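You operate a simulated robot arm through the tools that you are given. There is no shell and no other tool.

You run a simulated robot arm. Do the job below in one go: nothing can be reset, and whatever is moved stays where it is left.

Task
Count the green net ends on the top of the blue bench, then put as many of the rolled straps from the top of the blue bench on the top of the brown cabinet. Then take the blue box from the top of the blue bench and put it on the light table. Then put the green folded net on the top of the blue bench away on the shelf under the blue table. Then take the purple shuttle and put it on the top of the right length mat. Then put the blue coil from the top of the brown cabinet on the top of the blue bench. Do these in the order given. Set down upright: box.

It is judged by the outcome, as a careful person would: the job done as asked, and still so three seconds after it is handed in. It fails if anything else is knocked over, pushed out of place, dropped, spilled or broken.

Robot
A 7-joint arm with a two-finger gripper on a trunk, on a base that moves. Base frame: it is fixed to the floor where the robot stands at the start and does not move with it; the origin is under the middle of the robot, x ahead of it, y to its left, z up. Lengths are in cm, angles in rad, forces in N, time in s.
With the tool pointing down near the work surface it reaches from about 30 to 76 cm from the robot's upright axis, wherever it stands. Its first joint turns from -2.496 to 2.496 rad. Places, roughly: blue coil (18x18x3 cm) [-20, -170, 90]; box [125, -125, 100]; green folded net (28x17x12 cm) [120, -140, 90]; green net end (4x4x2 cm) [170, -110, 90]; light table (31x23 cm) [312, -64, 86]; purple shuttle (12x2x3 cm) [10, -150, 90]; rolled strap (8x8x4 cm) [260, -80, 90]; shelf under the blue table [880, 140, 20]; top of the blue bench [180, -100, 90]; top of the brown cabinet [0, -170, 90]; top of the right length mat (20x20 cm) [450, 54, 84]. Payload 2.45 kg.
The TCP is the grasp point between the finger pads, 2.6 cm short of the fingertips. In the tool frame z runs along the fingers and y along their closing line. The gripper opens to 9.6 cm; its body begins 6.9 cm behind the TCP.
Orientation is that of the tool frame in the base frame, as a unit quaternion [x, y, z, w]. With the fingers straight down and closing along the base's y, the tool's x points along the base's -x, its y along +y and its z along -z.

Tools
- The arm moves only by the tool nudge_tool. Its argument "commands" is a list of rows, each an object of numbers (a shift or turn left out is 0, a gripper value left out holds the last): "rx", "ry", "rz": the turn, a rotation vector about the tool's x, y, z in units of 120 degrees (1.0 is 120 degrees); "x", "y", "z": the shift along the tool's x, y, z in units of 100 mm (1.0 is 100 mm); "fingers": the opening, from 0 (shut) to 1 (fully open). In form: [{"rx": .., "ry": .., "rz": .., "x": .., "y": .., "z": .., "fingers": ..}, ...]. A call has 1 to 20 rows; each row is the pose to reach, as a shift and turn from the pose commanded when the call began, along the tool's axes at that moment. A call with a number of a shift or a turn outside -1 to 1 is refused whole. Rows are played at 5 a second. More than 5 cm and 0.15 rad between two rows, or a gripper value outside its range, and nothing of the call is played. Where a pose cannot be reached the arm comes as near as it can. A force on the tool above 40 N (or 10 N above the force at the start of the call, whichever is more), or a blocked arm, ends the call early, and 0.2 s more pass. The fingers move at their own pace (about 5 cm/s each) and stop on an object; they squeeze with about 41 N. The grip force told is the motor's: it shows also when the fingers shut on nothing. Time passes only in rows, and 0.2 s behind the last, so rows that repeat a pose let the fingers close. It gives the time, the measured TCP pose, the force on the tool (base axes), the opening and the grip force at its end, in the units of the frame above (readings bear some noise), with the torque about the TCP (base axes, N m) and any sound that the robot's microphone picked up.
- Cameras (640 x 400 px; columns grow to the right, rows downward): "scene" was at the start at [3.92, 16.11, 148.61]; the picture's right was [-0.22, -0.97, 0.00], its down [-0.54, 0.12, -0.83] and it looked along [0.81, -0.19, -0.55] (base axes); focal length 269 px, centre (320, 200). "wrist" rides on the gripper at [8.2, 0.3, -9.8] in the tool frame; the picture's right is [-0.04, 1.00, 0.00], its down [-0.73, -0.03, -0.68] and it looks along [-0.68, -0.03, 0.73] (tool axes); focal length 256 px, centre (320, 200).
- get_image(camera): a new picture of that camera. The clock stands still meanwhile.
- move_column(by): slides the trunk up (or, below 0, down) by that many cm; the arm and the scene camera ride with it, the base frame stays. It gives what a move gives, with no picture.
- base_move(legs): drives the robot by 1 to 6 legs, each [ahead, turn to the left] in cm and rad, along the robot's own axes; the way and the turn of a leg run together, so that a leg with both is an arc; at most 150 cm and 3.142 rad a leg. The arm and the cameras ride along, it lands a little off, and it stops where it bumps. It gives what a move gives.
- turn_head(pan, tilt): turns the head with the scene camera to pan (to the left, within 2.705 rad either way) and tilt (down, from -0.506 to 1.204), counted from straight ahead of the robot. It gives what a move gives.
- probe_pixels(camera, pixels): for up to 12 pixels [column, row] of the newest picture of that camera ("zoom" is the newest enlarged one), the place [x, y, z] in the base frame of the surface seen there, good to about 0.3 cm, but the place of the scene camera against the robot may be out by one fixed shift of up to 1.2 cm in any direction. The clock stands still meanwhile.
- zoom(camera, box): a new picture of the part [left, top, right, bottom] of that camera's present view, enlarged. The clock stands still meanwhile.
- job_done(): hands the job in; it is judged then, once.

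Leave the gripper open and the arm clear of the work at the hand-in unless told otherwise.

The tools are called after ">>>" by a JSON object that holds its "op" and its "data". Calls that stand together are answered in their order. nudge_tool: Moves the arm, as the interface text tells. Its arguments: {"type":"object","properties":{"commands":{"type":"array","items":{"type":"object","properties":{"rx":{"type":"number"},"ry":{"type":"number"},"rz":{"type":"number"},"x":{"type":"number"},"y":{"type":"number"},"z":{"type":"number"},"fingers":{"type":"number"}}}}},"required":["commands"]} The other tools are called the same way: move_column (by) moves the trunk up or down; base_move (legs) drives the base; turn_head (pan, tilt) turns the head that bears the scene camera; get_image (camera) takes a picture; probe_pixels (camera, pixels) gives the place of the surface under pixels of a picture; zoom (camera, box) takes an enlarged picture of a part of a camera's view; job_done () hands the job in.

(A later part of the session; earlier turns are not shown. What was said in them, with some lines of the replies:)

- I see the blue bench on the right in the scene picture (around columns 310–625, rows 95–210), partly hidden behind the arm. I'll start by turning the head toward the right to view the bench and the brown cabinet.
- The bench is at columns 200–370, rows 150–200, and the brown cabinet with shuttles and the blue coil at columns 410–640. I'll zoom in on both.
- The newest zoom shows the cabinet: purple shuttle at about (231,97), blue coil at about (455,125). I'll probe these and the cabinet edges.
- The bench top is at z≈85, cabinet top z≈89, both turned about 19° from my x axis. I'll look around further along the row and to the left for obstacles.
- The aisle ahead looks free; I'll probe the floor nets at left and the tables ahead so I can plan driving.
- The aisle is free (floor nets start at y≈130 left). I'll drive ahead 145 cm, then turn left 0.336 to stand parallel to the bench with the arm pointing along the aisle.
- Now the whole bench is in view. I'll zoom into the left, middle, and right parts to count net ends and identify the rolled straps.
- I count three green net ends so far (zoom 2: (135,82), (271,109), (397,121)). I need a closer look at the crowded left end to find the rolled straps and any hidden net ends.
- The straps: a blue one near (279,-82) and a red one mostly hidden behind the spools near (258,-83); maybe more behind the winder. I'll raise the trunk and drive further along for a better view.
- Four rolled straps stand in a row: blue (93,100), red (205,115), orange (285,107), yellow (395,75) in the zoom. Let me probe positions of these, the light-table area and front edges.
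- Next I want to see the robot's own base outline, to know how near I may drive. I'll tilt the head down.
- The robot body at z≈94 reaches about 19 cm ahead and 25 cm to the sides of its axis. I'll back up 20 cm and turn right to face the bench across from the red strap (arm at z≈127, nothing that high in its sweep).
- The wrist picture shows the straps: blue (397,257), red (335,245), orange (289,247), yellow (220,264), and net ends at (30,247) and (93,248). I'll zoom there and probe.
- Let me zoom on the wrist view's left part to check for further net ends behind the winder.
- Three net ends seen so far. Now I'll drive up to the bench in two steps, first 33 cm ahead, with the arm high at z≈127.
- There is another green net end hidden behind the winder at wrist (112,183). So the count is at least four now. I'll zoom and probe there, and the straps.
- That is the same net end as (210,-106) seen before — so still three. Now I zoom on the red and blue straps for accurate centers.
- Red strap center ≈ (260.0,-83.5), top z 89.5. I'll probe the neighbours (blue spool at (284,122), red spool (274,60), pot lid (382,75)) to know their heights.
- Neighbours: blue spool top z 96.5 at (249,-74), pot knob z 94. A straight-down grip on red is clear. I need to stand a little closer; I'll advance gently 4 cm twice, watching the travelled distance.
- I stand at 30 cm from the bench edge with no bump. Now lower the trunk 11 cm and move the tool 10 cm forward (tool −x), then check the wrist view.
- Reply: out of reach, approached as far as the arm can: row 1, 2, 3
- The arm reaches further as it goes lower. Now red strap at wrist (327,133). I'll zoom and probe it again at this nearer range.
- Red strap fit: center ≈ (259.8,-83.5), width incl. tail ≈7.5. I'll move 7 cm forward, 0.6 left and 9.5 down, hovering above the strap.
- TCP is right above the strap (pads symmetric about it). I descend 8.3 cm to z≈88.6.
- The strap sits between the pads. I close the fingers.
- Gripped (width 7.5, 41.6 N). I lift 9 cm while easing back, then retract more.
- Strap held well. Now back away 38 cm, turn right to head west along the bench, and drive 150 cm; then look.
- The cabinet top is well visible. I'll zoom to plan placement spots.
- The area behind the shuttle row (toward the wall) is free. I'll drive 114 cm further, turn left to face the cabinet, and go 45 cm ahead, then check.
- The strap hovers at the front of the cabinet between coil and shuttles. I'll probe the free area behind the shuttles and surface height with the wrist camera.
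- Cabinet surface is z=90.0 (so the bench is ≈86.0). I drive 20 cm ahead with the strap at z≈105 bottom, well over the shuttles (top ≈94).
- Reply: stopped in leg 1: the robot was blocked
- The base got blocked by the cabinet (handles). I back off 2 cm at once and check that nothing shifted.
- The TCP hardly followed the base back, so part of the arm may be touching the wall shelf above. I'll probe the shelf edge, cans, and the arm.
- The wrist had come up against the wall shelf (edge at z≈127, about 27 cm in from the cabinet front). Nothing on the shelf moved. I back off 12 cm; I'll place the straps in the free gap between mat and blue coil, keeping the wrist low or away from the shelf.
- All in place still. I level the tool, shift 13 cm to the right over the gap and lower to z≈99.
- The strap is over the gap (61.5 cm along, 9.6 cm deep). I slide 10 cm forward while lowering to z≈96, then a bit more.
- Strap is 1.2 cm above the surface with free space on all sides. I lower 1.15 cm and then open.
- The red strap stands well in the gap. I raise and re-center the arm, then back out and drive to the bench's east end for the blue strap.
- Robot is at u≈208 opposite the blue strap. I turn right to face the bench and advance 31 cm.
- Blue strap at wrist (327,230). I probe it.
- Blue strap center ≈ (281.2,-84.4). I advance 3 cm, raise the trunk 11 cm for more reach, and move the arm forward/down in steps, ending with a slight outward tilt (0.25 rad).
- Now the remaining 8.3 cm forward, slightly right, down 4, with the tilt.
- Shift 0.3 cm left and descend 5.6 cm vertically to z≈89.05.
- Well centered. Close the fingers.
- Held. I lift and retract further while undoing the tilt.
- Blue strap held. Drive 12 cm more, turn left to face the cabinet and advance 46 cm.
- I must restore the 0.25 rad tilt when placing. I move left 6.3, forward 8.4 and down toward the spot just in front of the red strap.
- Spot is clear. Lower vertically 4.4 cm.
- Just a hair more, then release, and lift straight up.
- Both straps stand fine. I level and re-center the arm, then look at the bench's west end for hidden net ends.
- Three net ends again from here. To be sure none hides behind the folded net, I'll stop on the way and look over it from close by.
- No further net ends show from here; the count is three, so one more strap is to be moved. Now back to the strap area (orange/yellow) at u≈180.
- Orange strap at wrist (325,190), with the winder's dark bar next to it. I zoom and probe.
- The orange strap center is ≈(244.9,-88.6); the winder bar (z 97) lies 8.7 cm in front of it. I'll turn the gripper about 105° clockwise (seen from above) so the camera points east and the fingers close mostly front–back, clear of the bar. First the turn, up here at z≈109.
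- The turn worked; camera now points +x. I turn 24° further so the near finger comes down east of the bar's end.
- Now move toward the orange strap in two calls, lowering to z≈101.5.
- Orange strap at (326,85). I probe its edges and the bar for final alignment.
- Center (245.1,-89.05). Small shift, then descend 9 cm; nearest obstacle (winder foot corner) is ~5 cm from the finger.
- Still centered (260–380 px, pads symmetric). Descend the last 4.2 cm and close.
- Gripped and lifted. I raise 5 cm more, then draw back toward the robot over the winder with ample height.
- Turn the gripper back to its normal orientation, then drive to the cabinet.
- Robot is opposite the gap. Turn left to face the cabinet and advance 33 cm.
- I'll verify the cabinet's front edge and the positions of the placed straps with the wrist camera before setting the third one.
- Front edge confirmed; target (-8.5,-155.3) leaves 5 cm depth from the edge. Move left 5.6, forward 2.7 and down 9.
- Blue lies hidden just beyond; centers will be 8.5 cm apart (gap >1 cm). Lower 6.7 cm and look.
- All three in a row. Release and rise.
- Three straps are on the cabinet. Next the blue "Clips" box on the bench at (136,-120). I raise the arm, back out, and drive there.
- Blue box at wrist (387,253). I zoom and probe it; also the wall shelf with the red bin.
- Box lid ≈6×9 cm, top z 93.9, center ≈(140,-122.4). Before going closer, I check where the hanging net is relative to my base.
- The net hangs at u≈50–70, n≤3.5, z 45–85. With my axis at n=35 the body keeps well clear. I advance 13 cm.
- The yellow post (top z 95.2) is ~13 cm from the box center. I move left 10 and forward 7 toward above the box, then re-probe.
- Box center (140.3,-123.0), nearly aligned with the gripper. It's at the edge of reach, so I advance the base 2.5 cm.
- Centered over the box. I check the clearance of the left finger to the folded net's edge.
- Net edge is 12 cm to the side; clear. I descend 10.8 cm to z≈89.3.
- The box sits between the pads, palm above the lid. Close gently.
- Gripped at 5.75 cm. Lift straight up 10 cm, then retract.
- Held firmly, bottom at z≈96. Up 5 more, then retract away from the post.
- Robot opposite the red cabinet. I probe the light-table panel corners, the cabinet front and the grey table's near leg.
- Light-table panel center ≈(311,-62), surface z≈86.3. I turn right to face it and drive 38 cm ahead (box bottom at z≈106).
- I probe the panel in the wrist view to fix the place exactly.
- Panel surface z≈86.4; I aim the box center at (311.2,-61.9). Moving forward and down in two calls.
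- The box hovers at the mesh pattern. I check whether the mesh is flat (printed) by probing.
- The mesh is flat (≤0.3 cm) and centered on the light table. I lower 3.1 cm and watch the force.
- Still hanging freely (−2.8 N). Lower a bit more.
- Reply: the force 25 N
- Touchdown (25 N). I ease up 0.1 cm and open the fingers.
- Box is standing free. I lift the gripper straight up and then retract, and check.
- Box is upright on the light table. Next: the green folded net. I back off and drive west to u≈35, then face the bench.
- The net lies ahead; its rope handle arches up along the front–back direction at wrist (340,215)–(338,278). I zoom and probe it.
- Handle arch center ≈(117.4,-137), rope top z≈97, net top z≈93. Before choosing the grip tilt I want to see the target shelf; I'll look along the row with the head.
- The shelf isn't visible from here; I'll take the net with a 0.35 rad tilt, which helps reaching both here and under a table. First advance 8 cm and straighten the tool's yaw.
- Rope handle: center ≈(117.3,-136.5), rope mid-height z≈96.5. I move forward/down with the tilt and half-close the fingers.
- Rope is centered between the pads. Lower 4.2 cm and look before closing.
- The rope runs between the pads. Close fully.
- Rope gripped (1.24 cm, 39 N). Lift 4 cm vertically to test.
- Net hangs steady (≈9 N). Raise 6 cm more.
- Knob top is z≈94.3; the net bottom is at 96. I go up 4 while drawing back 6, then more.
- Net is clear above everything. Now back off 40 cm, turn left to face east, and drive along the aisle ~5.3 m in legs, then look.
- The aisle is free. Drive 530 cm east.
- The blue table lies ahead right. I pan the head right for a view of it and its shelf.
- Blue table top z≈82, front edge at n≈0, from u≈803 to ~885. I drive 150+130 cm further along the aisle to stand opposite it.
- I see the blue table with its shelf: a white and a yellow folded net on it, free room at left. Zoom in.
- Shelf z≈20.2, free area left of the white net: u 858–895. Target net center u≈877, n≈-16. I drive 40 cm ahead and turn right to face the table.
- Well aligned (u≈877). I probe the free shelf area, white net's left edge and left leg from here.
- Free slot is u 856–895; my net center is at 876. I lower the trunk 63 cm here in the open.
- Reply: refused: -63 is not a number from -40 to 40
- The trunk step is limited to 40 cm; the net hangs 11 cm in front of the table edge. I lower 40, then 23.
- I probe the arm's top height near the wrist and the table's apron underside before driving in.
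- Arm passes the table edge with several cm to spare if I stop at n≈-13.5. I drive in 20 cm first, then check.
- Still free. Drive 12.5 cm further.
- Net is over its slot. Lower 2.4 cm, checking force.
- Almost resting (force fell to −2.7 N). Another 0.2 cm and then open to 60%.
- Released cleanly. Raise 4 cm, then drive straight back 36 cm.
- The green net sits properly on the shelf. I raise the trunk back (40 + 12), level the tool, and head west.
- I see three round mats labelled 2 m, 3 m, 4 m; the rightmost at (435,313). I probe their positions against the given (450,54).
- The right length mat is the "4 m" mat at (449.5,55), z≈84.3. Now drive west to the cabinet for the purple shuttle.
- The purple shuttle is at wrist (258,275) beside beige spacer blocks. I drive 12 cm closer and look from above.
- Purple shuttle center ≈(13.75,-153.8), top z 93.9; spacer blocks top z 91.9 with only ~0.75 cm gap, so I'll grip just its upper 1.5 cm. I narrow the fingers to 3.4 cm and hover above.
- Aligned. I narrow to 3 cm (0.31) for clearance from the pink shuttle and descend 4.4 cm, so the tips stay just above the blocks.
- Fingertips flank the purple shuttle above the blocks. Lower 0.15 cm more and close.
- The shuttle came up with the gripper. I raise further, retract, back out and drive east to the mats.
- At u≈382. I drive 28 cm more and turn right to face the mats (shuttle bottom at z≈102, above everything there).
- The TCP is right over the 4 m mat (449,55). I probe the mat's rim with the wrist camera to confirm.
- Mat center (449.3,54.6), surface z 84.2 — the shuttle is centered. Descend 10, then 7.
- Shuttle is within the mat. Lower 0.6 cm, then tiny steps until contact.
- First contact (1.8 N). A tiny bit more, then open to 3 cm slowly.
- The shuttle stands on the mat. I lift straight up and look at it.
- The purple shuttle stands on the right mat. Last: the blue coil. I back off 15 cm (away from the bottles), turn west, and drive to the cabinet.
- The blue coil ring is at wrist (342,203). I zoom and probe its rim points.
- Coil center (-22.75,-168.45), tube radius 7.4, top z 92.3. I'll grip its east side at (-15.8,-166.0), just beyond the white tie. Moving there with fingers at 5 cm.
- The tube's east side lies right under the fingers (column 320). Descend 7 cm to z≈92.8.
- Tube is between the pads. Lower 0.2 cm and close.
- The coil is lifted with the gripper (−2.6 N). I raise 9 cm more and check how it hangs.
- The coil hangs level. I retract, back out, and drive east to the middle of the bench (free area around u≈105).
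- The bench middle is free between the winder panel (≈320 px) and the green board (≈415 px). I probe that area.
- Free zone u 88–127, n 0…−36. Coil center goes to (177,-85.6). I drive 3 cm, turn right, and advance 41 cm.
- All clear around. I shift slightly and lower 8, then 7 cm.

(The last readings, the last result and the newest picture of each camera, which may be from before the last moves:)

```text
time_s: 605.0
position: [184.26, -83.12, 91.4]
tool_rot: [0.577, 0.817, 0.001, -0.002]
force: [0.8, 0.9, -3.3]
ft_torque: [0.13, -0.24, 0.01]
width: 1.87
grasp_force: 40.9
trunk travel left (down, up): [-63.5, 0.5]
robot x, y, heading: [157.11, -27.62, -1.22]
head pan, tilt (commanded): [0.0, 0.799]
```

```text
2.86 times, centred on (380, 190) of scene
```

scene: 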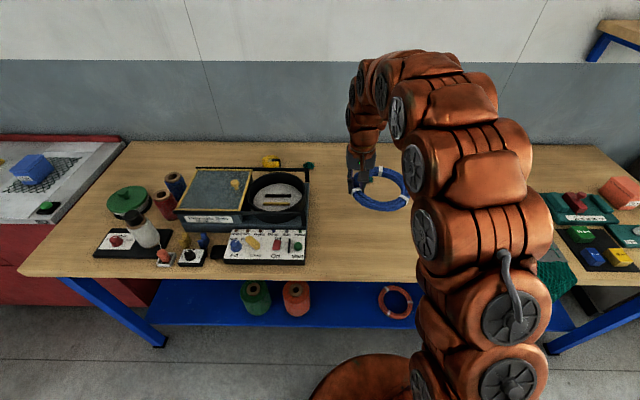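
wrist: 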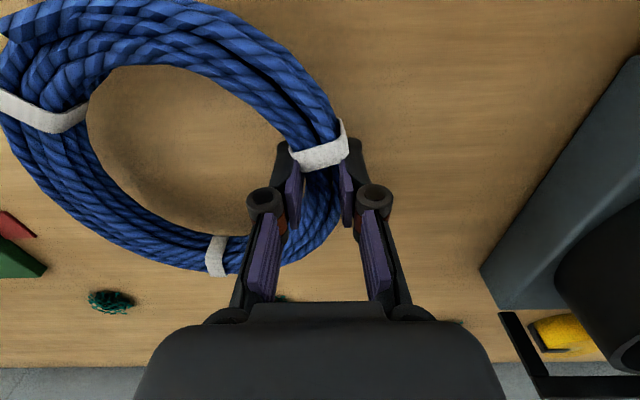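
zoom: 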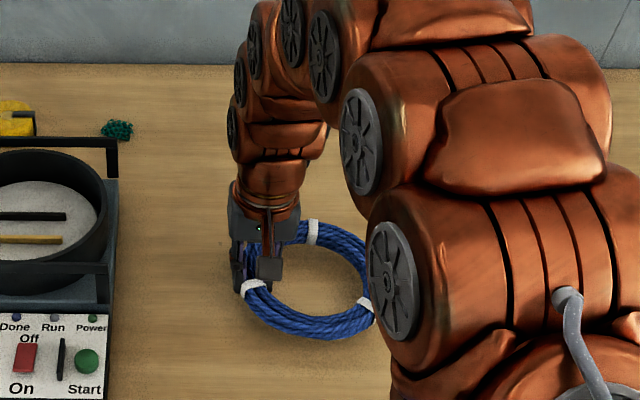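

The coil is just above free bench surface. Lower 2.2 cm, then tiny steps.

>>> {"op": "nudge_tool", "data": {"commands": [{"z": 0.1}, {"z": 0.18}, {"z": 0.22}, {"z": 0.22}]}}

>>> {"op": "nudge_tool", "data": {"commands": [{"z": 0.01}, {"z": 0.02}, {"z": 0.02}]}}

```text
time_s: 606.0
position: [184.2, -83.25, 89.43]
tool_rot: [0.576, 0.817, 0.001, -0.001]
force: [0.0, -0.4, -3.7]
ft_torque: [0.12, -0.19, 0.01]
width: 1.83
grasp_force: 41.3
trunk travel left (down, up): [-63.5, 0.5]
robot x, y, heading: [157.45, -27.13, -1.214]
head pan, tilt (commanded): [0.0, 0.799]
```

```text
time_s: 606.9
position: [184.31, -83.17, 89.26]
tool_rot: [0.577, 0.817, 0.001, 0.0]
force: [1.3, 0.2, 0.0]
ft_torque: [-0.15, 0.08, 0.09]
width: 1.85
grasp_force: 41.1
trunk travel left (down, up): [-63.5, 0.5]
robot x, y, heading: [157.08, -27.6, -1.217]
head pan, tilt (commanded): [0.0, 0.799]
```

Contact started (force rose to 0). Lower 0.15 cm and open.

>>> {"op": "nudge_tool", "data": {"commands": [{"z": 0.01}, {"z": 0.015}, {"z": 0.015, "fingers": 0.25}, {"z": 0.015, "fingers": 0.35}, {"z": 0.015, "fingers": 0.48}, {"z": 0.015, "fingers": 0.5}, {"z": 0.015, "fingers": 0.5}]}}

>>> {"op": "get_image", "data": {"camera": "wrist"}}

```text
time_s: 608.5
position: [184.15, -83.28, 88.87]
tool_rot: [0.576, 0.817, 0.001, 0.0]
force: [0.6, -0.3, 0.3]
ft_torque: [-0.02, -0.01, 0.03]
width: 4.8
grasp_force: 0.0
trunk travel left (down, up): [-63.5, 0.5]
robot x, y, heading: [156.98, -27.32, -1.218]
head pan, tilt (commanded): [0.0, 0.799]
```

```text
taken
```

wrist: 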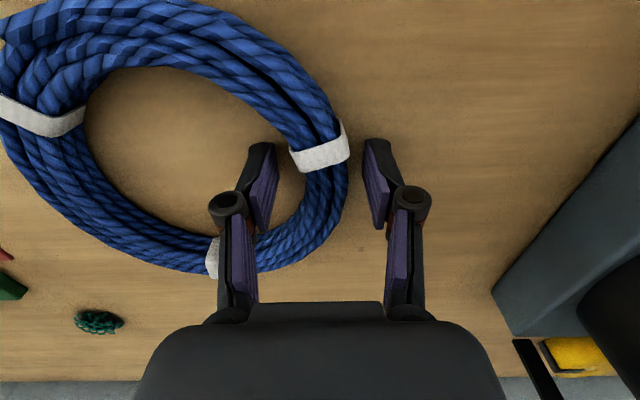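

Coil lies free on the bench. Raise straight up 10 cm, then higher, and open.

>>> {"op": "nudge_tool", "data": {"commands": [{"z": -0.2}, {"z": -0.45}, {"z": -0.7}, {"z": -1.0}, {"z": -1.0}]}}

>>> {"op": "nudge_tool", "data": {"commands": [{"z": -0.3, "x": 0.2, "fingers": 1}, {"z": -0.6, "x": 0.5}, {"z": -0.8, "x": 0.8}, {"z": -0.8, "x": 0.8}]}}

>>> {"op": "get_image", "data": {"camera": "wrist"}}

>>> {"op": "get_image", "data": {"camera": "scene"}}

```text
time_s: 609.6
position: [184.01, -83.11, 99.05]
tool_rot: [0.576, 0.817, 0.0, -0.002]
force: [0.1, -0.2, 0.1]
ft_torque: [0.02, -0.02, -0.02]
width: 4.81
grasp_force: 0.0
trunk travel left (down, up): [-63.5, 0.5]
robot x, y, heading: [157.36, -27.39, -1.221]
head pan, tilt (commanded): [0.0, 0.799]
```

```text
time_s: 610.6
position: [181.5, -75.67, 106.97]
tool_rot: [0.577, 0.817, 0.001, 0.0]
force: [-0.6, -0.5, 0.1]
ft_torque: [-0.01, 0.03, 0.01]
width: 9.61
grasp_force: 0.1
trunk travel left (down, up): [-63.5, 0.5]
robot x, y, heading: [157.6, -27.33, -1.221]
head pan, tilt (commanded): [0.0, 0.799]
```

```text
taken
```

wrist: 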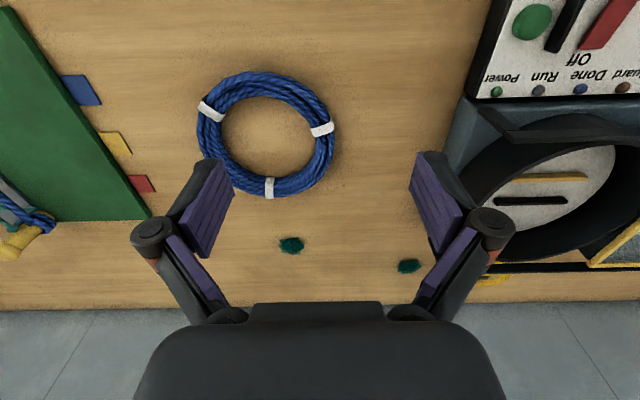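

```text
taken
```

scene: 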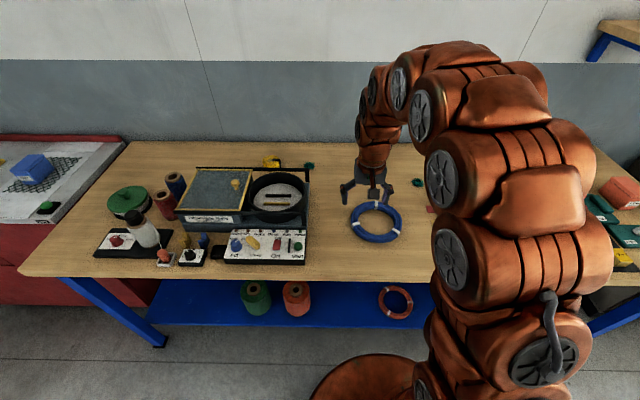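

The blue coil is on the bench. I back off 42 cm so the arm is clear, and take a last look at bench and cabinet.

>>> {"op": "base_move", "data": {"legs": [[-42, 0]]}}

>>> {"op": "turn_head", "data": {"pan": -0.75, "tilt": 0.45}}

>>> {"op": "get_image", "data": {"camera": "scene"}}

>>> {"op": "zoom", "data": {"camera": "scene", "box": [160, 130, 560, 330]}}

```text
time_s: 613.2
position: [167.04, -36.44, 106.9]
tool_rot: [0.576, 0.817, 0.001, -0.001]
force: [1.2, -0.1, 0.4]
ft_torque: [0.02, 0.01, 0.04]
width: 9.6
grasp_force: 0.1
trunk travel left (down, up): [-63.5, 0.5]
robot x, y, heading: [142.73, 11.93, -1.215]
head pan, tilt (commanded): [0.0, 0.799]
```

```text
time_s: 614.3
position: [167.24, -36.38, 106.84]
tool_rot: [0.576, 0.818, 0.001, -0.001]
force: [0.3, -0.7, 0.5]
ft_torque: [-0.01, -0.05, 0.0]
width: 9.58
grasp_force: 0.1
trunk travel left (down, up): [-63.5, 0.5]
robot x, y, heading: [142.99, 11.79, -1.219]
head pan, tilt (commanded): [-0.75, 0.45]
```

```text
taken
```

scene: 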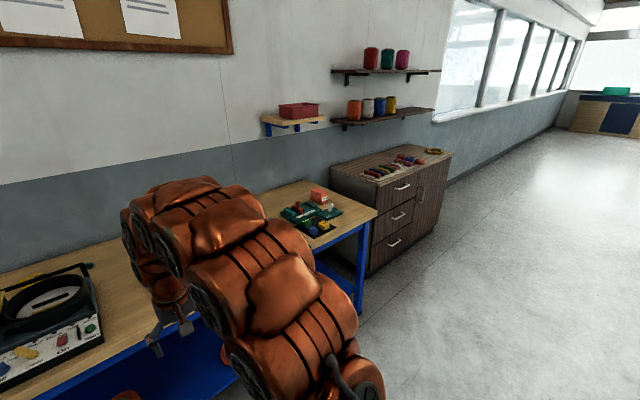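

```text
1.60 times, centred on (360, 230) of scene
```

zoom: 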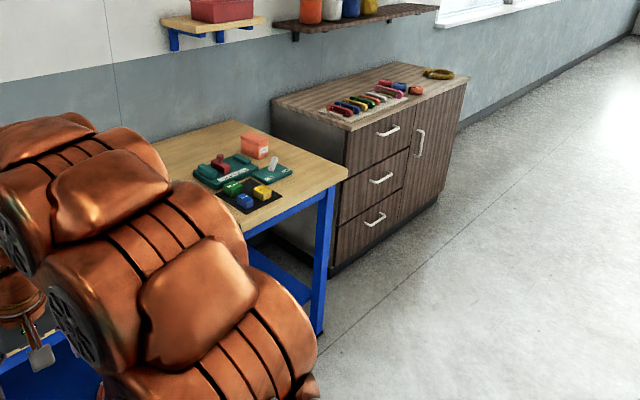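

I zoom on the cabinet top and the spot where the folded net lay, to be sure no further net end was hidden.

>>> {"op": "zoom", "data": {"camera": "scene", "box": [260, 170, 380, 245]}}

>>> {"op": "zoom", "data": {"camera": "scene", "box": [330, 135, 460, 215]}}

```text
5.33 times, centred on (320, 208) of scene
```

zoom: 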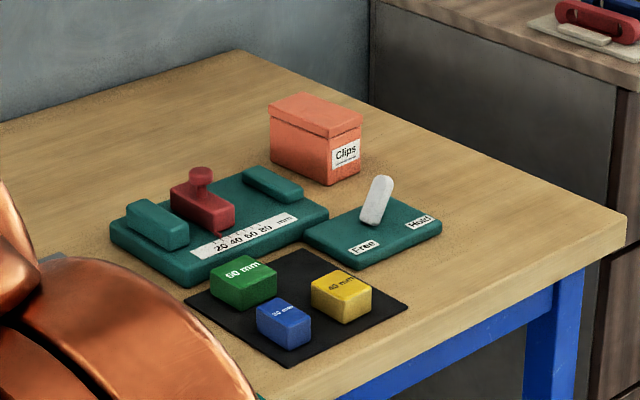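

```text
4.92 times, centred on (395, 175) of scene
```

zoom: 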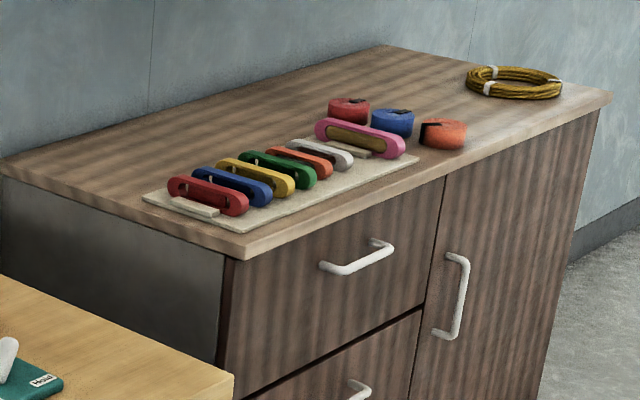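

All checks out: no hidden net end (the count stays three), three straps are on the cabinet, and the box stands on the light table. The net is on the shelf, the shuttle on the right mat, and the coil on the bench. The gripper is open and the arm is clear. I hand in.

>>> {"op": "job_done", "data": {}}

```text
The job is handed in.
```

I finished all five steps in the order given and handed the job in.

- **Straps:** I counted three green net ends on the blue bench. I moved three rolled straps (red, blue and orange) to the top of the brown cabinet. The yellow one stays on the bench.
- **Blue box:** It stands upright on the light table, on the mesh pattern.
- **Green folded net:** It lies on the shelf under the blue table, left of the white net.
- **Purple shuttle:** It stands on the "4 m" mat, the rightmost of the three length mats.
- **Blue coil:** It lies on the free middle part of the blue bench.

While placing the first strap, the arm's wrist bumped the wall shelf above the cabinet and the robot stopped. I backed off, and nothing on the shelf or cabinet had moved.

I ended with the gripper open and the arm clear of the work.
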